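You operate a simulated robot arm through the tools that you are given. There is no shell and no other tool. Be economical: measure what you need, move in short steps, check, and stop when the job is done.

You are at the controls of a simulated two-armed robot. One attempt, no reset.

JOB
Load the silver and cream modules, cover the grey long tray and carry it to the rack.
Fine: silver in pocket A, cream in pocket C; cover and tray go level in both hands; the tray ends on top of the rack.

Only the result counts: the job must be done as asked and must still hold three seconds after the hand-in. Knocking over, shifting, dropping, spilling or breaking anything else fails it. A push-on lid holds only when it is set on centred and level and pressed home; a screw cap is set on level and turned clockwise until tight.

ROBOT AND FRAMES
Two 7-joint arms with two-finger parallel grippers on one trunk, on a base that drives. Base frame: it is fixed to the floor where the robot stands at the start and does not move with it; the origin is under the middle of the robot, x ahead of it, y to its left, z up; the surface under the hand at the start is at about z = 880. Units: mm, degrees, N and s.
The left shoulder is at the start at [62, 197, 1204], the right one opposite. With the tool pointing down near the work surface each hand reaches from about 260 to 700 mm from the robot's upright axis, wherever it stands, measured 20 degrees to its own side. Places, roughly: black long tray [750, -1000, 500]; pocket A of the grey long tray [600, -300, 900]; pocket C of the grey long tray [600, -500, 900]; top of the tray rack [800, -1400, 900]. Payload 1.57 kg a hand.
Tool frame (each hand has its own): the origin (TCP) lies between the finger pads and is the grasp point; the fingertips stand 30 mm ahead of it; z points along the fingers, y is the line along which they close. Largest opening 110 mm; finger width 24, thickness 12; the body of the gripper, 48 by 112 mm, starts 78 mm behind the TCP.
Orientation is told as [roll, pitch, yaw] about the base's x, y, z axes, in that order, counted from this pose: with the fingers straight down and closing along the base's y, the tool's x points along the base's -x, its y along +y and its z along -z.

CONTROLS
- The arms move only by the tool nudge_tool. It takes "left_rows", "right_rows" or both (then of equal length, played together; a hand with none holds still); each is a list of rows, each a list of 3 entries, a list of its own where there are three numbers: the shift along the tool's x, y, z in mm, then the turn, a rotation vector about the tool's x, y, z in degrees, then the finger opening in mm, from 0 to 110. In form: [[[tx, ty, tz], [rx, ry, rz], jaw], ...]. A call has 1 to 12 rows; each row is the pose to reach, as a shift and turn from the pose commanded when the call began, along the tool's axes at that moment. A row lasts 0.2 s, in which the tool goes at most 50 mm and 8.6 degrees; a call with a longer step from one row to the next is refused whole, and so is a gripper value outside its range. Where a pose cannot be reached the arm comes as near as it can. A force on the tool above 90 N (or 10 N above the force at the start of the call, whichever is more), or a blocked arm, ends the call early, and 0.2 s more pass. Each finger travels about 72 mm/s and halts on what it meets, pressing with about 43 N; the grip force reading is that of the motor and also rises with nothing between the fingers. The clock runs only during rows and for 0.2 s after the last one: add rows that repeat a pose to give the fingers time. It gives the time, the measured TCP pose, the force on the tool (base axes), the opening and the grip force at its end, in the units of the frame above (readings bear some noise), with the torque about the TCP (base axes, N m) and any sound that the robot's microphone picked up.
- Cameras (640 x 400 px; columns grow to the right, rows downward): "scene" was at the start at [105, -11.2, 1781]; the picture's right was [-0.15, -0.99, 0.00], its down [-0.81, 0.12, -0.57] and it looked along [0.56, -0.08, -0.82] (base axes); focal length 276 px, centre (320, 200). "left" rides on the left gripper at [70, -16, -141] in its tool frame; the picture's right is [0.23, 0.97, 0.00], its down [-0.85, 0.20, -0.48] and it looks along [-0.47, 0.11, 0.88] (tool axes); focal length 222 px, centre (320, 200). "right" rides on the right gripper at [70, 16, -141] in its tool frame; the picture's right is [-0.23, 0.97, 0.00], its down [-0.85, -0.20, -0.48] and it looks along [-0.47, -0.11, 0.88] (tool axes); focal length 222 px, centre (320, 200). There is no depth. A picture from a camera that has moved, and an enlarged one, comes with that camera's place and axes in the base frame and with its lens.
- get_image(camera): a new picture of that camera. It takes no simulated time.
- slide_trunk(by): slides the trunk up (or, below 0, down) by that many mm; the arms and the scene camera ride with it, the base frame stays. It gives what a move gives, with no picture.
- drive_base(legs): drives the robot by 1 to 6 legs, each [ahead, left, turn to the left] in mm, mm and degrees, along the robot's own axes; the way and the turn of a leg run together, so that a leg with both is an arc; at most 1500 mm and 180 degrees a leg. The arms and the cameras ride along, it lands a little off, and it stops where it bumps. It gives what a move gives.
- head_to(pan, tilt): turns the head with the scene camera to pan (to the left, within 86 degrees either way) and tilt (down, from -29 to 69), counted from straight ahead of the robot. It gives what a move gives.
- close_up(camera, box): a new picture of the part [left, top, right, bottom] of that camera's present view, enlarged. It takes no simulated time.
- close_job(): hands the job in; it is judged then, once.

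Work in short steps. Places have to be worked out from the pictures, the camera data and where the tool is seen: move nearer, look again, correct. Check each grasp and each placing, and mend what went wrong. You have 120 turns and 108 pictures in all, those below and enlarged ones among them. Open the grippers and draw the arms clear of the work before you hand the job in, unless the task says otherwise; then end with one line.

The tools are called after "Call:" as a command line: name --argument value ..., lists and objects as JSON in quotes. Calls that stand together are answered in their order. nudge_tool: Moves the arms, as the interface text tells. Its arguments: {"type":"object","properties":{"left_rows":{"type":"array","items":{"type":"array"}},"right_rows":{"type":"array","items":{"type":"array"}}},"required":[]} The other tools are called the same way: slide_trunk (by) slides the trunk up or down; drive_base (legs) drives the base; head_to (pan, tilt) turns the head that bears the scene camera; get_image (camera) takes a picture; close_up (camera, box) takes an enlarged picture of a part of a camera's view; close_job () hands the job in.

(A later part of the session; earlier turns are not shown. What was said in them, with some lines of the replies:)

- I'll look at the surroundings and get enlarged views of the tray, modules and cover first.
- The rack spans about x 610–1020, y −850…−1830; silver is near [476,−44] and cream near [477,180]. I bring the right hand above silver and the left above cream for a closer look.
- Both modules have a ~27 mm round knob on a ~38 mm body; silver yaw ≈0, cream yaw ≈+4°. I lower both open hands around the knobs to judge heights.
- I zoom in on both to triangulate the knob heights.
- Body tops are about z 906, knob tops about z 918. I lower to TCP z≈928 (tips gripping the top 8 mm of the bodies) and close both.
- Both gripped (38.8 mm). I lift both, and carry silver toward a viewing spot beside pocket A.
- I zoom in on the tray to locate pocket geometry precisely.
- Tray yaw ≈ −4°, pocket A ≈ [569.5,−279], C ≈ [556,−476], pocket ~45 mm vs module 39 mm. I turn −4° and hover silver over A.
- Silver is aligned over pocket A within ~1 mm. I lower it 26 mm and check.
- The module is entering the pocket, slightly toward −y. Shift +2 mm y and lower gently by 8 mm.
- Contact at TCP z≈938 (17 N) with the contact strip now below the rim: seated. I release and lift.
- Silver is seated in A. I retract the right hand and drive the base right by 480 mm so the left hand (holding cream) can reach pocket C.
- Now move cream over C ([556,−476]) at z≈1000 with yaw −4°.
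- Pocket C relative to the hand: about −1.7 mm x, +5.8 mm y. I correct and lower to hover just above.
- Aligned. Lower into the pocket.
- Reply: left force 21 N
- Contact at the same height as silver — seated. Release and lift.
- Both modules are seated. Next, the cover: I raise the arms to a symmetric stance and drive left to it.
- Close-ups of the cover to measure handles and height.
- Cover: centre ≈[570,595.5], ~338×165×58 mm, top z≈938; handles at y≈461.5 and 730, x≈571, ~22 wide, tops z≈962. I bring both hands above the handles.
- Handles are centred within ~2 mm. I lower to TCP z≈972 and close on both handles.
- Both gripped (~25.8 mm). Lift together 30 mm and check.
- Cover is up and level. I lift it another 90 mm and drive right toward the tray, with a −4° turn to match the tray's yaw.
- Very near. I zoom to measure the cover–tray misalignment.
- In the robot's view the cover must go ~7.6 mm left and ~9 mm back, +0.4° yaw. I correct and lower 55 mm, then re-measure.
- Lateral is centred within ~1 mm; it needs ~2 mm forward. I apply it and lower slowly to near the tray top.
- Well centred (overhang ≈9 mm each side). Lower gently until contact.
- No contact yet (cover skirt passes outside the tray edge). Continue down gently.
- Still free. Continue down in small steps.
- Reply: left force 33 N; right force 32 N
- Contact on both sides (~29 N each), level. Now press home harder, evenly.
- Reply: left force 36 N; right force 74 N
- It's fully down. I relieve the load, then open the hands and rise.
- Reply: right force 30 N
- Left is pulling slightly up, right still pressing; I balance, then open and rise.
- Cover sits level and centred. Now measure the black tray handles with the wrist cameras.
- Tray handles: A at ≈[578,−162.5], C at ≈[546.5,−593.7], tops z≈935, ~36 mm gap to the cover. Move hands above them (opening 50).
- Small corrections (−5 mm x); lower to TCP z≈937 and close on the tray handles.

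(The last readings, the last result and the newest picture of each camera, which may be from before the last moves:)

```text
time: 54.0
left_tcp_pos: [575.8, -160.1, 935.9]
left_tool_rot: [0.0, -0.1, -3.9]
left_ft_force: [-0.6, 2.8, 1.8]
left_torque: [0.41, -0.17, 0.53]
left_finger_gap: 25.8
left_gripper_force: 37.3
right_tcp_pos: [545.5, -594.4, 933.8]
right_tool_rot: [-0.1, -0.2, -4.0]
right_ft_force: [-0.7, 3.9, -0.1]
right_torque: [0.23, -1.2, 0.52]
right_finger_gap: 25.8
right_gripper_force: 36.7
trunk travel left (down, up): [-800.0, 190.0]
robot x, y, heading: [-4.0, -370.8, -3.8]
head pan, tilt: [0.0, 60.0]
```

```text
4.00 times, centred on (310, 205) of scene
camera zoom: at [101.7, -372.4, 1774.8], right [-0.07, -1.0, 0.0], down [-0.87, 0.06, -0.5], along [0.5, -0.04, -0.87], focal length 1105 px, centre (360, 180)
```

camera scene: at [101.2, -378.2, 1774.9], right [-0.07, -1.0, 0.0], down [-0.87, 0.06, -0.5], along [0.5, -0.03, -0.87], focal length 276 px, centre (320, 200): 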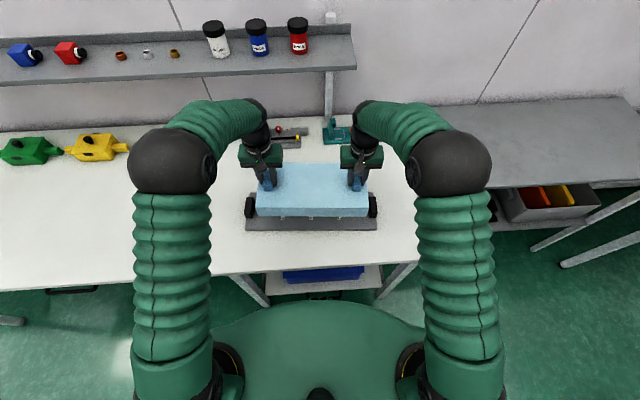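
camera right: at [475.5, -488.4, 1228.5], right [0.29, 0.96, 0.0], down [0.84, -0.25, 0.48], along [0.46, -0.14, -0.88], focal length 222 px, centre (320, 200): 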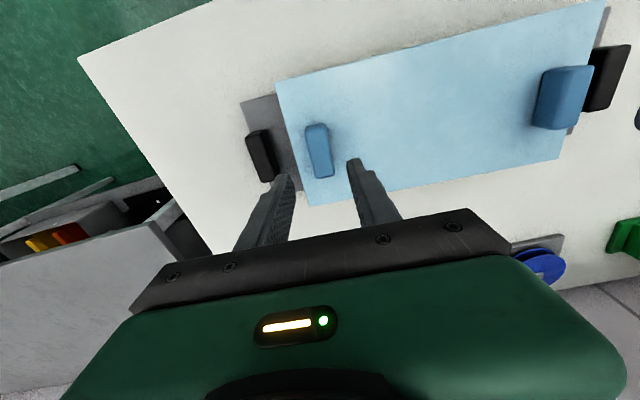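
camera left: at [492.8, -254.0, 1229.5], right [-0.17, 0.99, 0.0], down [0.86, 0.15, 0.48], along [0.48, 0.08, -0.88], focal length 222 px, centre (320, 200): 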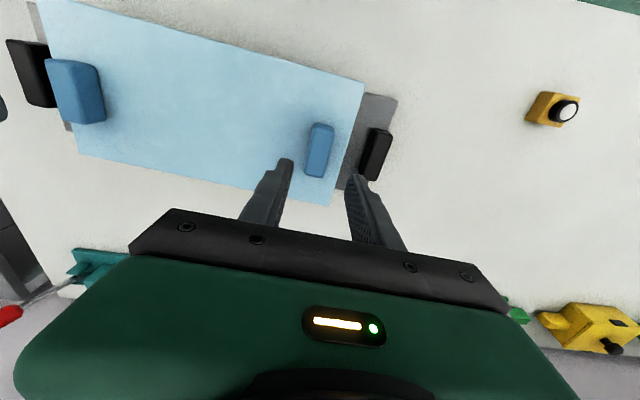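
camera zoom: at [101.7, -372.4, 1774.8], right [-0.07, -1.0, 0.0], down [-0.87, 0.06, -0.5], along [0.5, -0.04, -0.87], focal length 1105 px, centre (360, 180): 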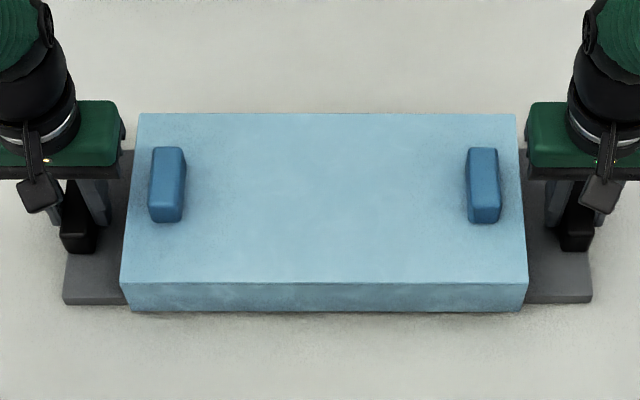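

Both gripped (25.8 mm). Lift together slowly 40 mm.

Call:
nudge_tool --left_rows '[[[0, 0, -4], [0, 0, 0], 5], [[0, 0, -10], [0, 0, 0], 5], [[0, 0, -20], [0, 0, 0], 5], [[0, 0, -30], [0, 0, 0], 5], [[0, 0, -40], [0, 0, 0], 5], [[0, 0, -40], [0, 0, 0], 5]]' --right_rows '[[[0, 0, -4], [0, 0, 0], 5], [[0, 0, -10], [0, 0, 0], 5], [[0, 0, -20], [0, 0, 0], 5], [[0, 0, -30], [0, 0, 0], 5], [[0, 0, -40], [0, 0, 0], 5], [[0, 0, -40], [0, 0, 0], 5]]'

Call:
get_image --camera "scene"

```text
time: 55.4
left_tcp_pos: [577.4, -162.3, 974.5]
left_tool_rot: [-0.1, 0.0, -4.2]
left_ft_force: [1.3, -7.7, -10.6]
left_torque: [-0.38, -0.59, 0.36]
left_finger_gap: 25.8
left_gripper_force: 37.8
right_tcp_pos: [546.0, -595.7, 973.8]
right_tool_rot: [0.0, -0.1, -4.1]
right_ft_force: [-1.0, 8.3, -14.4]
right_torque: [-0.55, 0.67, 0.24]
right_finger_gap: 25.8
right_gripper_force: 37.2
trunk travel left (down, up): [-800.0, 190.0]
robot x, y, heading: [0.3, -367.5, -4.1]
head pan, tilt: [0.0, 60.0]
```

```text
38 pictures are left
camera scene: at [106.0, -374.0, 1774.5], right [-0.07, -1.0, 0.0], down [-0.87, 0.06, -0.49], along [0.49, -0.04, -0.87], focal length 276 px, centre (320, 200)
```

scene: 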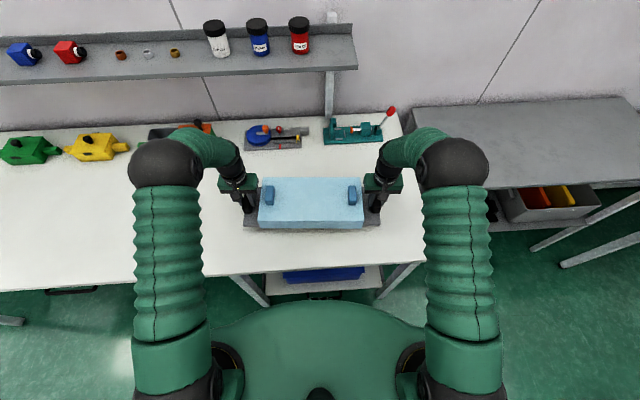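

Tray is up level (~25 N total). Raise 100 mm more, straighten heading, and drive right in front of the rack.

Call:
nudge_tool --left_rows '[[[0, 0, -15], [0, 0, 0], 5], [[0, 0, -30], [0, 0, 0], 5], [[0, 0, -45], [0, 0, 0], 5], [[0, 0, -60], [0, 0, 0], 5], [[0, 0, -75], [0, 0, 0], 5], [[0, 0, -90], [0, 0, 0], 5], [[0, 0, -100], [0, 0, 0], 5], [[0, 0, -100], [0, 0, 0], 5]]' --right_rows '[[[0, 0, -15], [0, 0, 0], 5], [[0, 0, -30], [0, 0, 0], 5], [[0, 0, -45], [0, 0, 0], 5], [[0, 0, -60], [0, 0, 0], 5], [[0, 0, -75], [0, 0, 0], 5], [[0, 0, -90], [0, 0, 0], 5], [[0, 0, -100], [0, 0, 0], 5], [[0, 0, -100], [0, 0, 0], 5]]'

Call:
drive_base --legs '[[0, 0, 4], [0, -500, 0]]'

Call:
get_image --camera "scene"

```text
time: 57.2
left_tcp_pos: [577.6, -161.1, 1076.1]
left_tool_rot: [-0.1, 0.0, -4.0]
left_ft_force: [2.4, -11.2, -11.2]
left_torque: [-0.39, 0.53, 0.68]
left_finger_gap: 25.9
left_gripper_force: 37.0
right_tcp_pos: [546.8, -595.0, 1074.9]
right_tool_rot: [-0.1, -0.2, -4.1]
right_ft_force: [-2.4, 11.0, -14.4]
right_torque: [-0.34, -0.43, 0.64]
right_finger_gap: 25.5
right_gripper_force: 36.7
trunk travel left (down, up): [-800.0, 190.0]
robot x, y, heading: [1.0, -368.7, -4.1]
head pan, tilt: [0.0, 60.0]
```

```text
time: 60.6
left_tcp_pos: [560.7, -614.9, 1073.4]
left_tool_rot: [-0.6, -0.1, -0.2]
left_ft_force: [2.5, -14.0, -12.0]
left_torque: [-0.47, -0.22, 0.4]
left_finger_gap: 25.7
left_gripper_force: 36.7
right_tcp_pos: [558.2, -1047.4, 1076.3]
right_tool_rot: [-0.4, -0.1, -0.2]
right_ft_force: [-2.4, 15.6, -12.9]
right_torque: [-0.19, 0.28, 0.53]
right_finger_gap: 25.8
right_gripper_force: 36.9
trunk travel left (down, up): [-800.0, 190.0]
robot x, y, heading: [-6.1, -867.7, -0.1]
head pan, tilt: [0.0, 60.0]
```

```text
37 pictures are left
camera scene: at [105.1, -850.8, 1774.4], right [0.0, -1.0, 0.01], down [-0.87, 0.0, -0.49], along [0.49, -0.01, -0.87], focal length 276 px, centre (320, 200)
```

scene: 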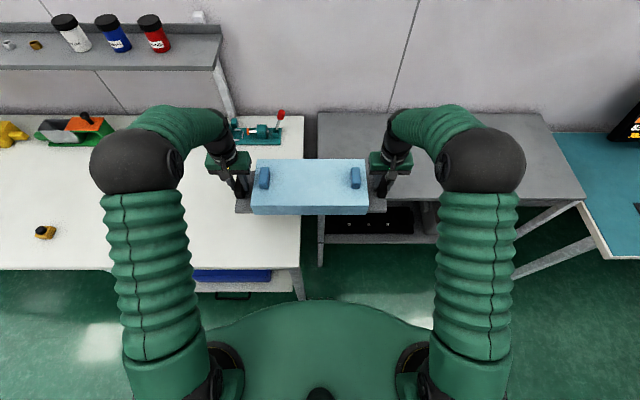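

Holding well. Drive the remaining ~500 mm right to the rack middle.

Call:
drive_base --legs '[[0, -510, 0]]'

Call:
get_image --camera "scene"

```text
time: 63.6
left_tcp_pos: [555.4, -1128.0, 1076.8]
left_tool_rot: [-0.3, -0.3, 0.2]
left_ft_force: [0.7, 0.4, -10.9]
left_torque: [-0.26, -0.36, 0.24]
left_finger_gap: 25.6
left_gripper_force: 37.7
right_tcp_pos: [556.6, -1560.7, 1077.0]
right_tool_rot: [-0.2, -0.4, 0.3]
right_ft_force: [-2.1, -0.1, -13.5]
right_torque: [-0.46, 0.4, 0.38]
right_finger_gap: 25.8
right_gripper_force: 36.9
trunk travel left (down, up): [-800.0, 190.0]
robot x, y, heading: [-3.0, -1383.6, 0.3]
head pan, tilt: [0.0, 60.0]
```

```text
36 pictures are left
camera scene: at [104.7, -1371.3, 1774.4], right [0.0, -1.0, 0.0], down [-0.87, -0.01, -0.49], along [0.49, 0.0, -0.87], focal length 276 px, centre (320, 200)
```

scene: 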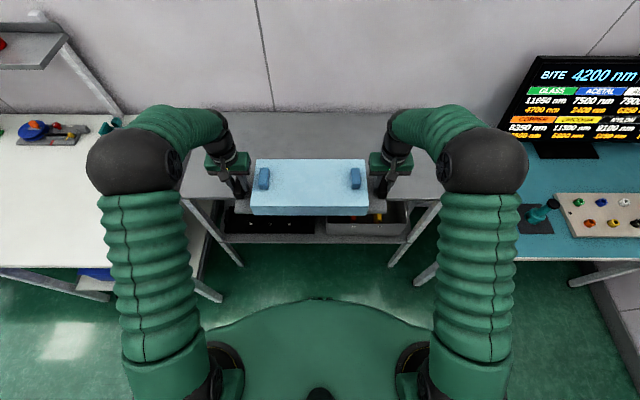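

Centred on the rack (y≈−1344). Drive forward 150 mm.

Call:
drive_base --legs '[[150, 0, 0]]'

Call:
get_image --camera "scene"

Call:
get_image --camera "right"

```text
time: 65.0
left_tcp_pos: [700.7, -1133.9, 1081.7]
left_tool_rot: [-0.1, -0.6, 0.2]
left_ft_force: [0.9, 0.0, -11.7]
left_torque: [-0.16, 0.23, 0.28]
left_finger_gap: 25.6
left_gripper_force: 37.0
right_tcp_pos: [701.9, -1569.3, 1079.3]
right_tool_rot: [0.1, -0.7, 0.2]
right_ft_force: [-1.7, -0.4, -14.3]
right_torque: [-0.36, -0.16, 0.41]
right_finger_gap: 25.9
right_gripper_force: 37.1
trunk travel left (down, up): [-800.0, 190.0]
robot x, y, heading: [147.5, -1380.6, 0.2]
head pan, tilt: [0.0, 60.0]
```

```text
35 pictures are left
camera scene: at [250.7, -1381.8, 1774.8], right [0.0, -1.0, 0.0], down [-0.87, 0.0, -0.5], along [0.5, 0.0, -0.87], focal length 276 px, centre (320, 200)
```

scene: 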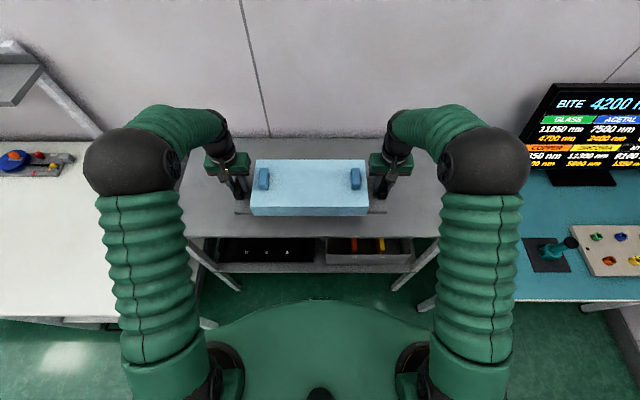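

```text
34 pictures are left
camera right: at [630.2, -1554.8, 1219.5], right [0.22, 0.97, 0.0], down [0.85, -0.2, 0.49], along [0.48, -0.1, -0.87], focal length 222 px, centre (320, 200)
```

right: 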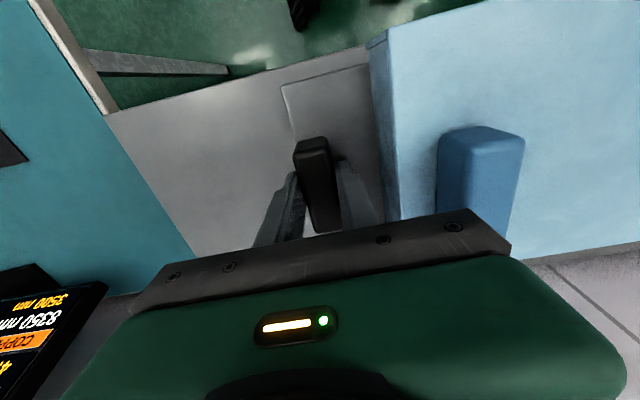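

Rack front edge ≈x 618. Push the tray 50 mm further forward and lower 90 mm together.

Call:
nudge_tool --left_rows '[[[-12, 0, 0], [0, 0, 0], 5], [[-25, 0, 0], [0, 0, 0], 5], [[-38, 0, 0], [0, 0, 0], 5], [[-50, 0, 0], [0, 0, 0], 5], [[-50, 0, 15], [0, 0, 0], 5], [[-50, 0, 30], [0, 0, 0], 5], [[-50, 0, 45], [0, 0, 0], 5], [[-50, 0, 60], [0, 0, 0], 5], [[-50, 0, 75], [0, 0, 0], 5], [[-50, 0, 90], [0, 0, 0], 5], [[-50, 0, 90], [0, 0, 0], 5]]' --right_rows '[[[-12, 0, 0], [0, 0, 0], 5], [[-25, 0, 0], [0, 0, 0], 5], [[-38, 0, 0], [0, 0, 0], 5], [[-50, 0, 0], [0, 0, 0], 5], [[-50, 0, 15], [0, 0, 0], 5], [[-50, 0, 30], [0, 0, 0], 5], [[-50, 0, 45], [0, 0, 0], 5], [[-50, 0, 60], [0, 0, 0], 5], [[-50, 0, 75], [0, 0, 0], 5], [[-50, 0, 90], [0, 0, 0], 5], [[-50, 0, 90], [0, 0, 0], 5]]'

Call:
close_up --camera "scene" --box '[200, 130, 440, 280]'

```text
time: 67.4
left_tcp_pos: [751.5, -1132.6, 991.1]
left_tool_rot: [-0.1, -0.8, 0.2]
left_ft_force: [-0.9, 1.5, -8.0]
left_torque: [-0.71, -0.46, -0.25]
left_finger_gap: 25.7
left_gripper_force: 37.1
right_tcp_pos: [752.6, -1564.9, 990.6]
right_tool_rot: [0.0, -0.6, 0.1]
right_ft_force: [0.7, -1.3, -16.7]
right_torque: [-0.97, 0.57, -0.25]
right_finger_gap: 25.9
right_gripper_force: 36.5
trunk travel left (down, up): [-800.0, 190.0]
robot x, y, heading: [146.8, -1381.2, 0.2]
head pan, tilt: [0.0, 60.0]
```

```text
2.67 times, centred on (320, 205) of scene
camera zoom: at [257.2, -1378.9, 1774.4], right [0.0, -1.0, 0.0], down [-0.87, 0.0, -0.49], along [0.49, 0.0, -0.87], focal length 737 px, centre (320, 187)
```

zoom: 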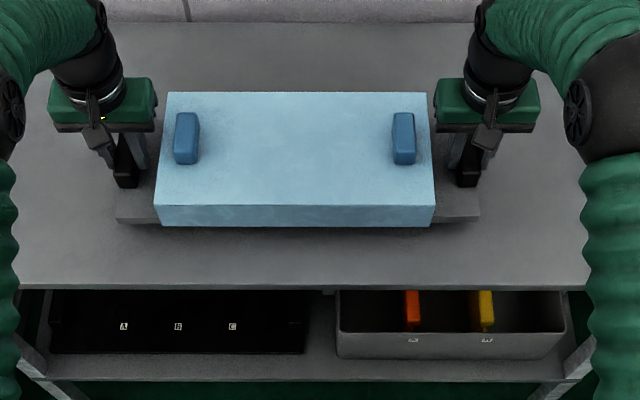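

Well over the rack. Lower 26 mm, then gentle steps to contact.

Call:
nudge_tool --left_rows '[[[0, 0, 10], [0, 0, 0], 5], [[0, 0, 20], [0, 0, 0], 5], [[0, 0, 26], [0, 0, 0], 5], [[0, 0, 28], [0, 0, 0], 5], [[0, 0, 30], [0, 0, 0], 5], [[0, 0, 32], [0, 0, 0], 5], [[0, 0, 32], [0, 0, 0], 5]]' --right_rows '[[[0, 0, 10], [0, 0, 0], 5], [[0, 0, 20], [0, 0, 0], 5], [[0, 0, 26], [0, 0, 0], 5], [[0, 0, 28], [0, 0, 0], 5], [[0, 0, 30], [0, 0, 0], 5], [[0, 0, 32], [0, 0, 0], 5], [[0, 0, 32], [0, 0, 0], 5]]'

Call:
close_up --camera "scene" --box '[200, 130, 440, 280]'

```text
time: 69.0
left_tcp_pos: [752.1, -1133.0, 957.9]
left_tool_rot: [-0.1, -0.6, 0.1]
left_ft_force: [0.2, -2.8, -8.9]
left_torque: [-0.67, -0.13, 0.06]
left_finger_gap: 25.8
left_gripper_force: 36.9
right_tcp_pos: [752.9, -1566.6, 959.3]
right_tool_rot: [0.0, -0.6, 0.1]
right_ft_force: [0.4, 2.3, -16.0]
right_torque: [-0.95, 0.15, 0.03]
right_finger_gap: 25.7
right_gripper_force: 36.4
trunk travel left (down, up): [-800.0, 190.0]
robot x, y, heading: [147.3, -1376.9, -0.1]
head pan, tilt: [0.0, 60.0]
```

```text
2.67 times, centred on (320, 205) of scene
camera zoom: at [257.0, -1378.9, 1774.4], right [0.0, -1.0, 0.0], down [-0.87, 0.0, -0.49], along [0.49, 0.0, -0.87], focal length 737 px, centre (320, 187)
```

zoom: 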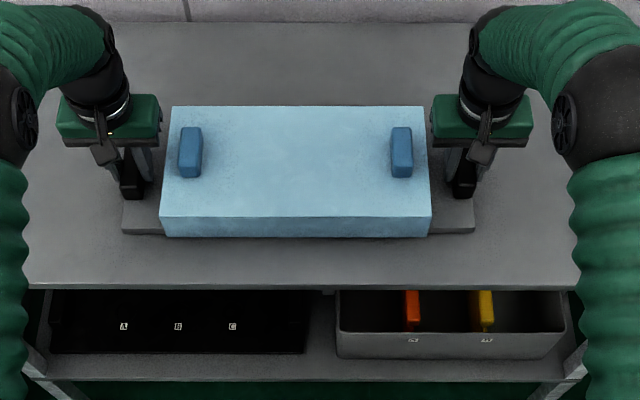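

Still hanging (bottom ≈903). Continue in 2 mm steps.

Call:
nudge_tool --left_rows '[[[0, 0, 2], [0, 0, 0], 5], [[0, 0, 4], [0, 0, 0], 5], [[0, 0, 6], [0, 0, 0], 5], [[0, 0, 8], [0, 0, 0], 5], [[0, 0, 8], [0, 0, 0], 5]]' --right_rows '[[[0, 0, 2], [0, 0, 0], 5], [[0, 0, 4], [0, 0, 0], 5], [[0, 0, 6], [0, 0, 0], 5], [[0, 0, 8], [0, 0, 0], 5], [[0, 0, 8], [0, 0, 0], 5]]'

```text
time: 70.2
left_tcp_pos: [750.3, -1132.9, 956.9]
left_tool_rot: [-0.1, -1.2, 0.1]
left_ft_force: [6.8, -0.4, 25.2]
left_torque: [0.07, 0.42, -0.13]
left_finger_gap: 25.6
left_gripper_force: 36.8
right_tcp_pos: [752.7, -1565.8, 954.8]
right_tool_rot: [0.0, -1.1, 0.2]
right_ft_force: [7.4, 4.1, 10.5]
right_torque: [-0.15, 0.97, -0.18]
right_finger_gap: 25.6
right_gripper_force: 36.7
trunk travel left (down, up): [-800.0, 190.0]
robot x, y, heading: [145.6, -1380.1, 0.1]
head pan, tilt: [0.0, 60.0]
```

Contact with the rack on both sides. Relieve the load and check before releasing.

Call:
nudge_tool --left_rows '[[[0, 0, -2], [0, 0, 0], 5], [[0, 0, -3], [0, 0, 0], 5], [[0, 0, -3], [0, 0, 0], 5]]' --right_rows '[[[0, 0, -1], [0, 0, 0], 5], [[0, 0, -1.5], [0, 0, 0], 5], [[0, 0, -1.5], [0, 0, 0], 5]]'

Call:
close_up --camera "scene" --box '[200, 130, 440, 280]'

```text
time: 71.0
left_tcp_pos: [748.6, -1133.4, 956.7]
left_tool_rot: [0.0, -0.8, 0.3]
left_ft_force: [11.5, -2.7, 6.9]
left_torque: [0.3, -1.23, 0.4]
left_finger_gap: 25.8
left_gripper_force: 36.9
right_tcp_pos: [751.6, -1567.4, 954.7]
right_tool_rot: [0.1, -0.9, 0.4]
right_ft_force: [5.1, 3.9, 19.0]
right_torque: [0.06, -0.7, 0.54]
right_finger_gap: 25.7
right_gripper_force: 36.6
trunk travel left (down, up): [-800.0, 190.0]
robot x, y, heading: [149.3, -1382.1, 0.1]
head pan, tilt: [0.0, 60.0]
```

```text
2.67 times, centred on (320, 205) of scene
camera zoom: at [249.1, -1378.6, 1775.2], right [0.0, -1.0, 0.0], down [-0.87, 0.0, -0.5], along [0.5, 0.0, -0.87], focal length 737 px, centre (320, 187)
```

zoom: 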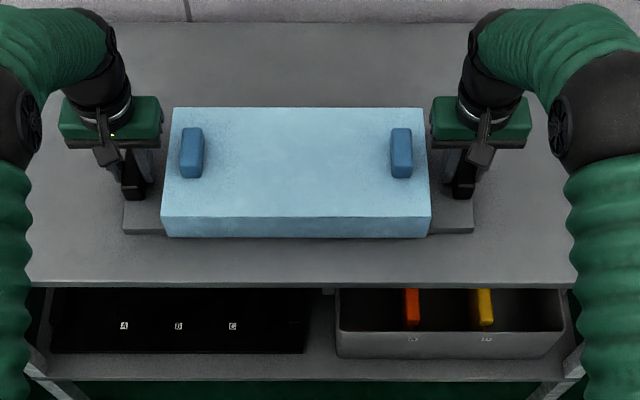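

Tray rests on the rack. Open both hands to 50 and rise clear.

Call:
nudge_tool --left_rows '[[[0, 0, 0], [0, 0, 0], 35], [[0, 0, 0], [0, 0, 0], 50], [[0, 0, 0], [0, 0, 0], 50], [[0, 0, -20], [0, 0, 0], 50], [[0, 0, -50], [0, 0, 0], 50], [[0, 0, -90], [0, 0, 0], 50], [[0, 0, -130], [0, 0, 0], 50]]' --right_rows '[[[0, 0, -1], [0, 0, 0], 35], [[0, 0, -1], [0, 0, 0], 50], [[0, 0, -1], [0, 0, 0], 50], [[0, 0, -20], [0, 0, 0], 50], [[0, 0, -50], [0, 0, 0], 50], [[0, 0, -90], [0, 0, 0], 50], [[0, 0, -130], [0, 0, 0], 50]]'

Call:
close_up --camera "scene" --box '[200, 130, 440, 280]'

Call:
get_image --camera "left"

Call:
get_image --camera "right"

```text
time: 72.6
left_tcp_pos: [746.6, -1132.0, 1088.2]
left_tool_rot: [-0.2, -0.8, 0.2]
left_ft_force: [-0.6, 0.2, 0.2]
left_torque: [-0.03, -0.02, 0.01]
left_finger_gap: 49.8
left_gripper_force: 0.0
right_tcp_pos: [750.8, -1567.0, 1085.5]
right_tool_rot: [0.0, -0.7, 0.1]
right_ft_force: [0.3, -0.2, -0.2]
right_torque: [-0.01, -0.03, 0.01]
right_finger_gap: 50.0
right_gripper_force: 0.1
trunk travel left (down, up): [-800.0, 190.0]
robot x, y, heading: [147.1, -1379.4, 0.2]
head pan, tilt: [0.0, 60.0]
```

```text
2.67 times, centred on (320, 205) of scene
camera zoom: at [248.0, -1379.4, 1775.0], right [0.0, -1.0, 0.0], down [-0.87, 0.0, -0.5], along [0.5, 0.0, -0.87], focal length 737 px, centre (320, 187)
```

zoom: 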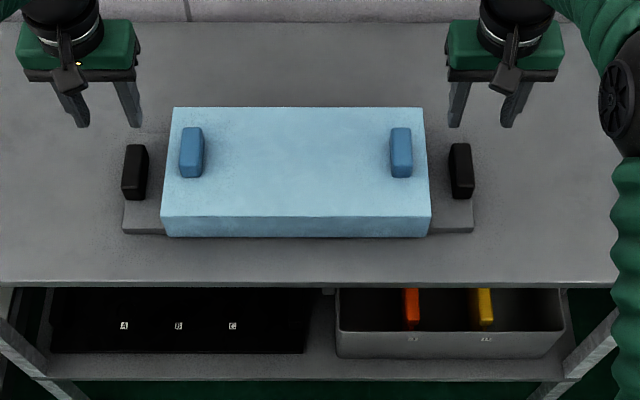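

```text
29 pictures are left
camera left: at [674.6, -1147.8, 1226.9], right [-0.23, 0.97, 0.0], down [0.85, 0.2, 0.49], along [0.48, 0.11, -0.87], focal length 222 px, centre (320, 200)
```

left: 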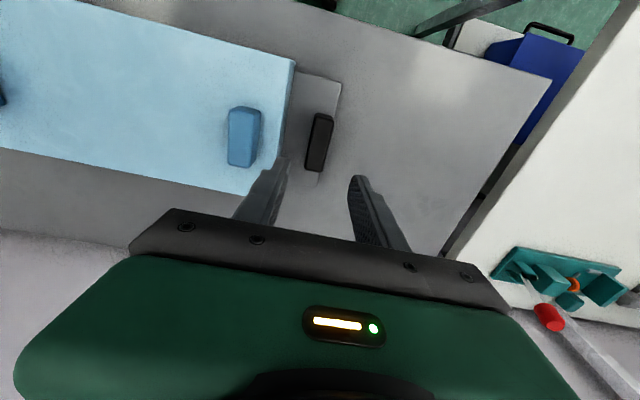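

```text
28 pictures are left
camera right: at [677.6, -1552.9, 1224.5], right [0.22, 0.97, 0.0], down [0.85, -0.2, 0.49], along [0.48, -0.11, -0.87], focal length 222 px, centre (320, 200)
```

right: 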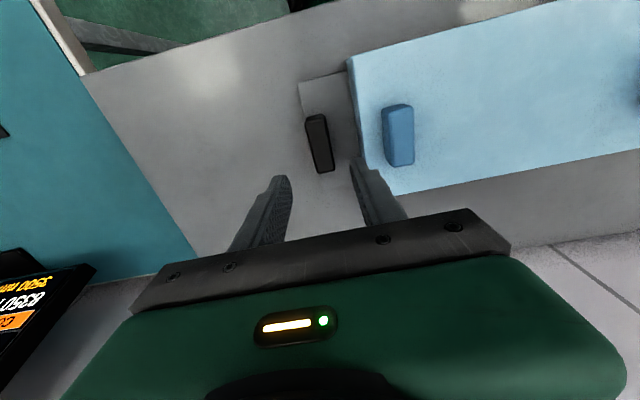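

Covered tray rests level on the rack, nothing else disturbed. I back the robot away to clear the work.

Call:
drive_base --legs '[[-200, 0, 0]]'

Call:
get_image --camera "scene"

```text
time: 74.2
left_tcp_pos: [552.7, -1131.5, 1083.6]
left_tool_rot: [-0.1, -0.5, 0.2]
left_ft_force: [0.4, 0.0, -0.5]
left_torque: [0.0, 0.04, 0.01]
left_finger_gap: 50.0
left_gripper_force: 0.0
right_tcp_pos: [553.9, -1567.3, 1080.1]
right_tool_rot: [0.0, -0.3, 0.3]
right_ft_force: [1.1, 0.2, -0.6]
right_torque: [0.0, 0.03, -0.01]
right_finger_gap: 50.1
right_gripper_force: 0.1
trunk travel left (down, up): [-800.0, 190.0]
robot x, y, heading: [-52.2, -1381.8, 0.2]
head pan, tilt: [0.0, 60.0]
```

```text
27 pictures are left
camera scene: at [57.0, -1379.3, 1774.4], right [0.0, -1.0, 0.0], down [-0.87, 0.0, -0.49], along [0.49, 0.0, -0.87], focal length 276 px, centre (320, 200)
```

scene: 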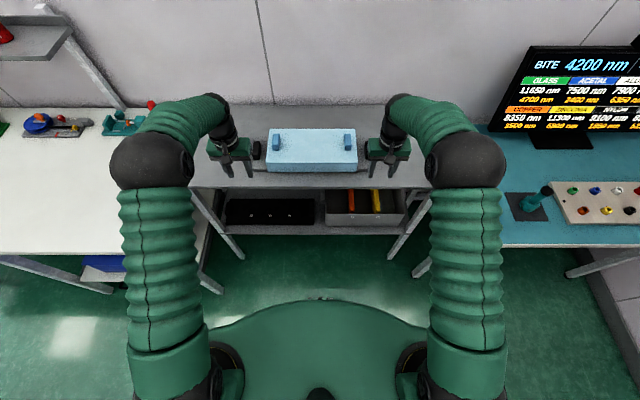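

The hands are open and clear, and the covered tray sits stably on top of the rack. Handing in.

Call:
close_job

```text
The job is handed in.
```

The silver module is in pocket A and the cream one in C; the grey tray is covered and resting on top of the rack, and the job is handed in. I took the cover to be pressed home because both hands met firm resistance, but I heard no click.
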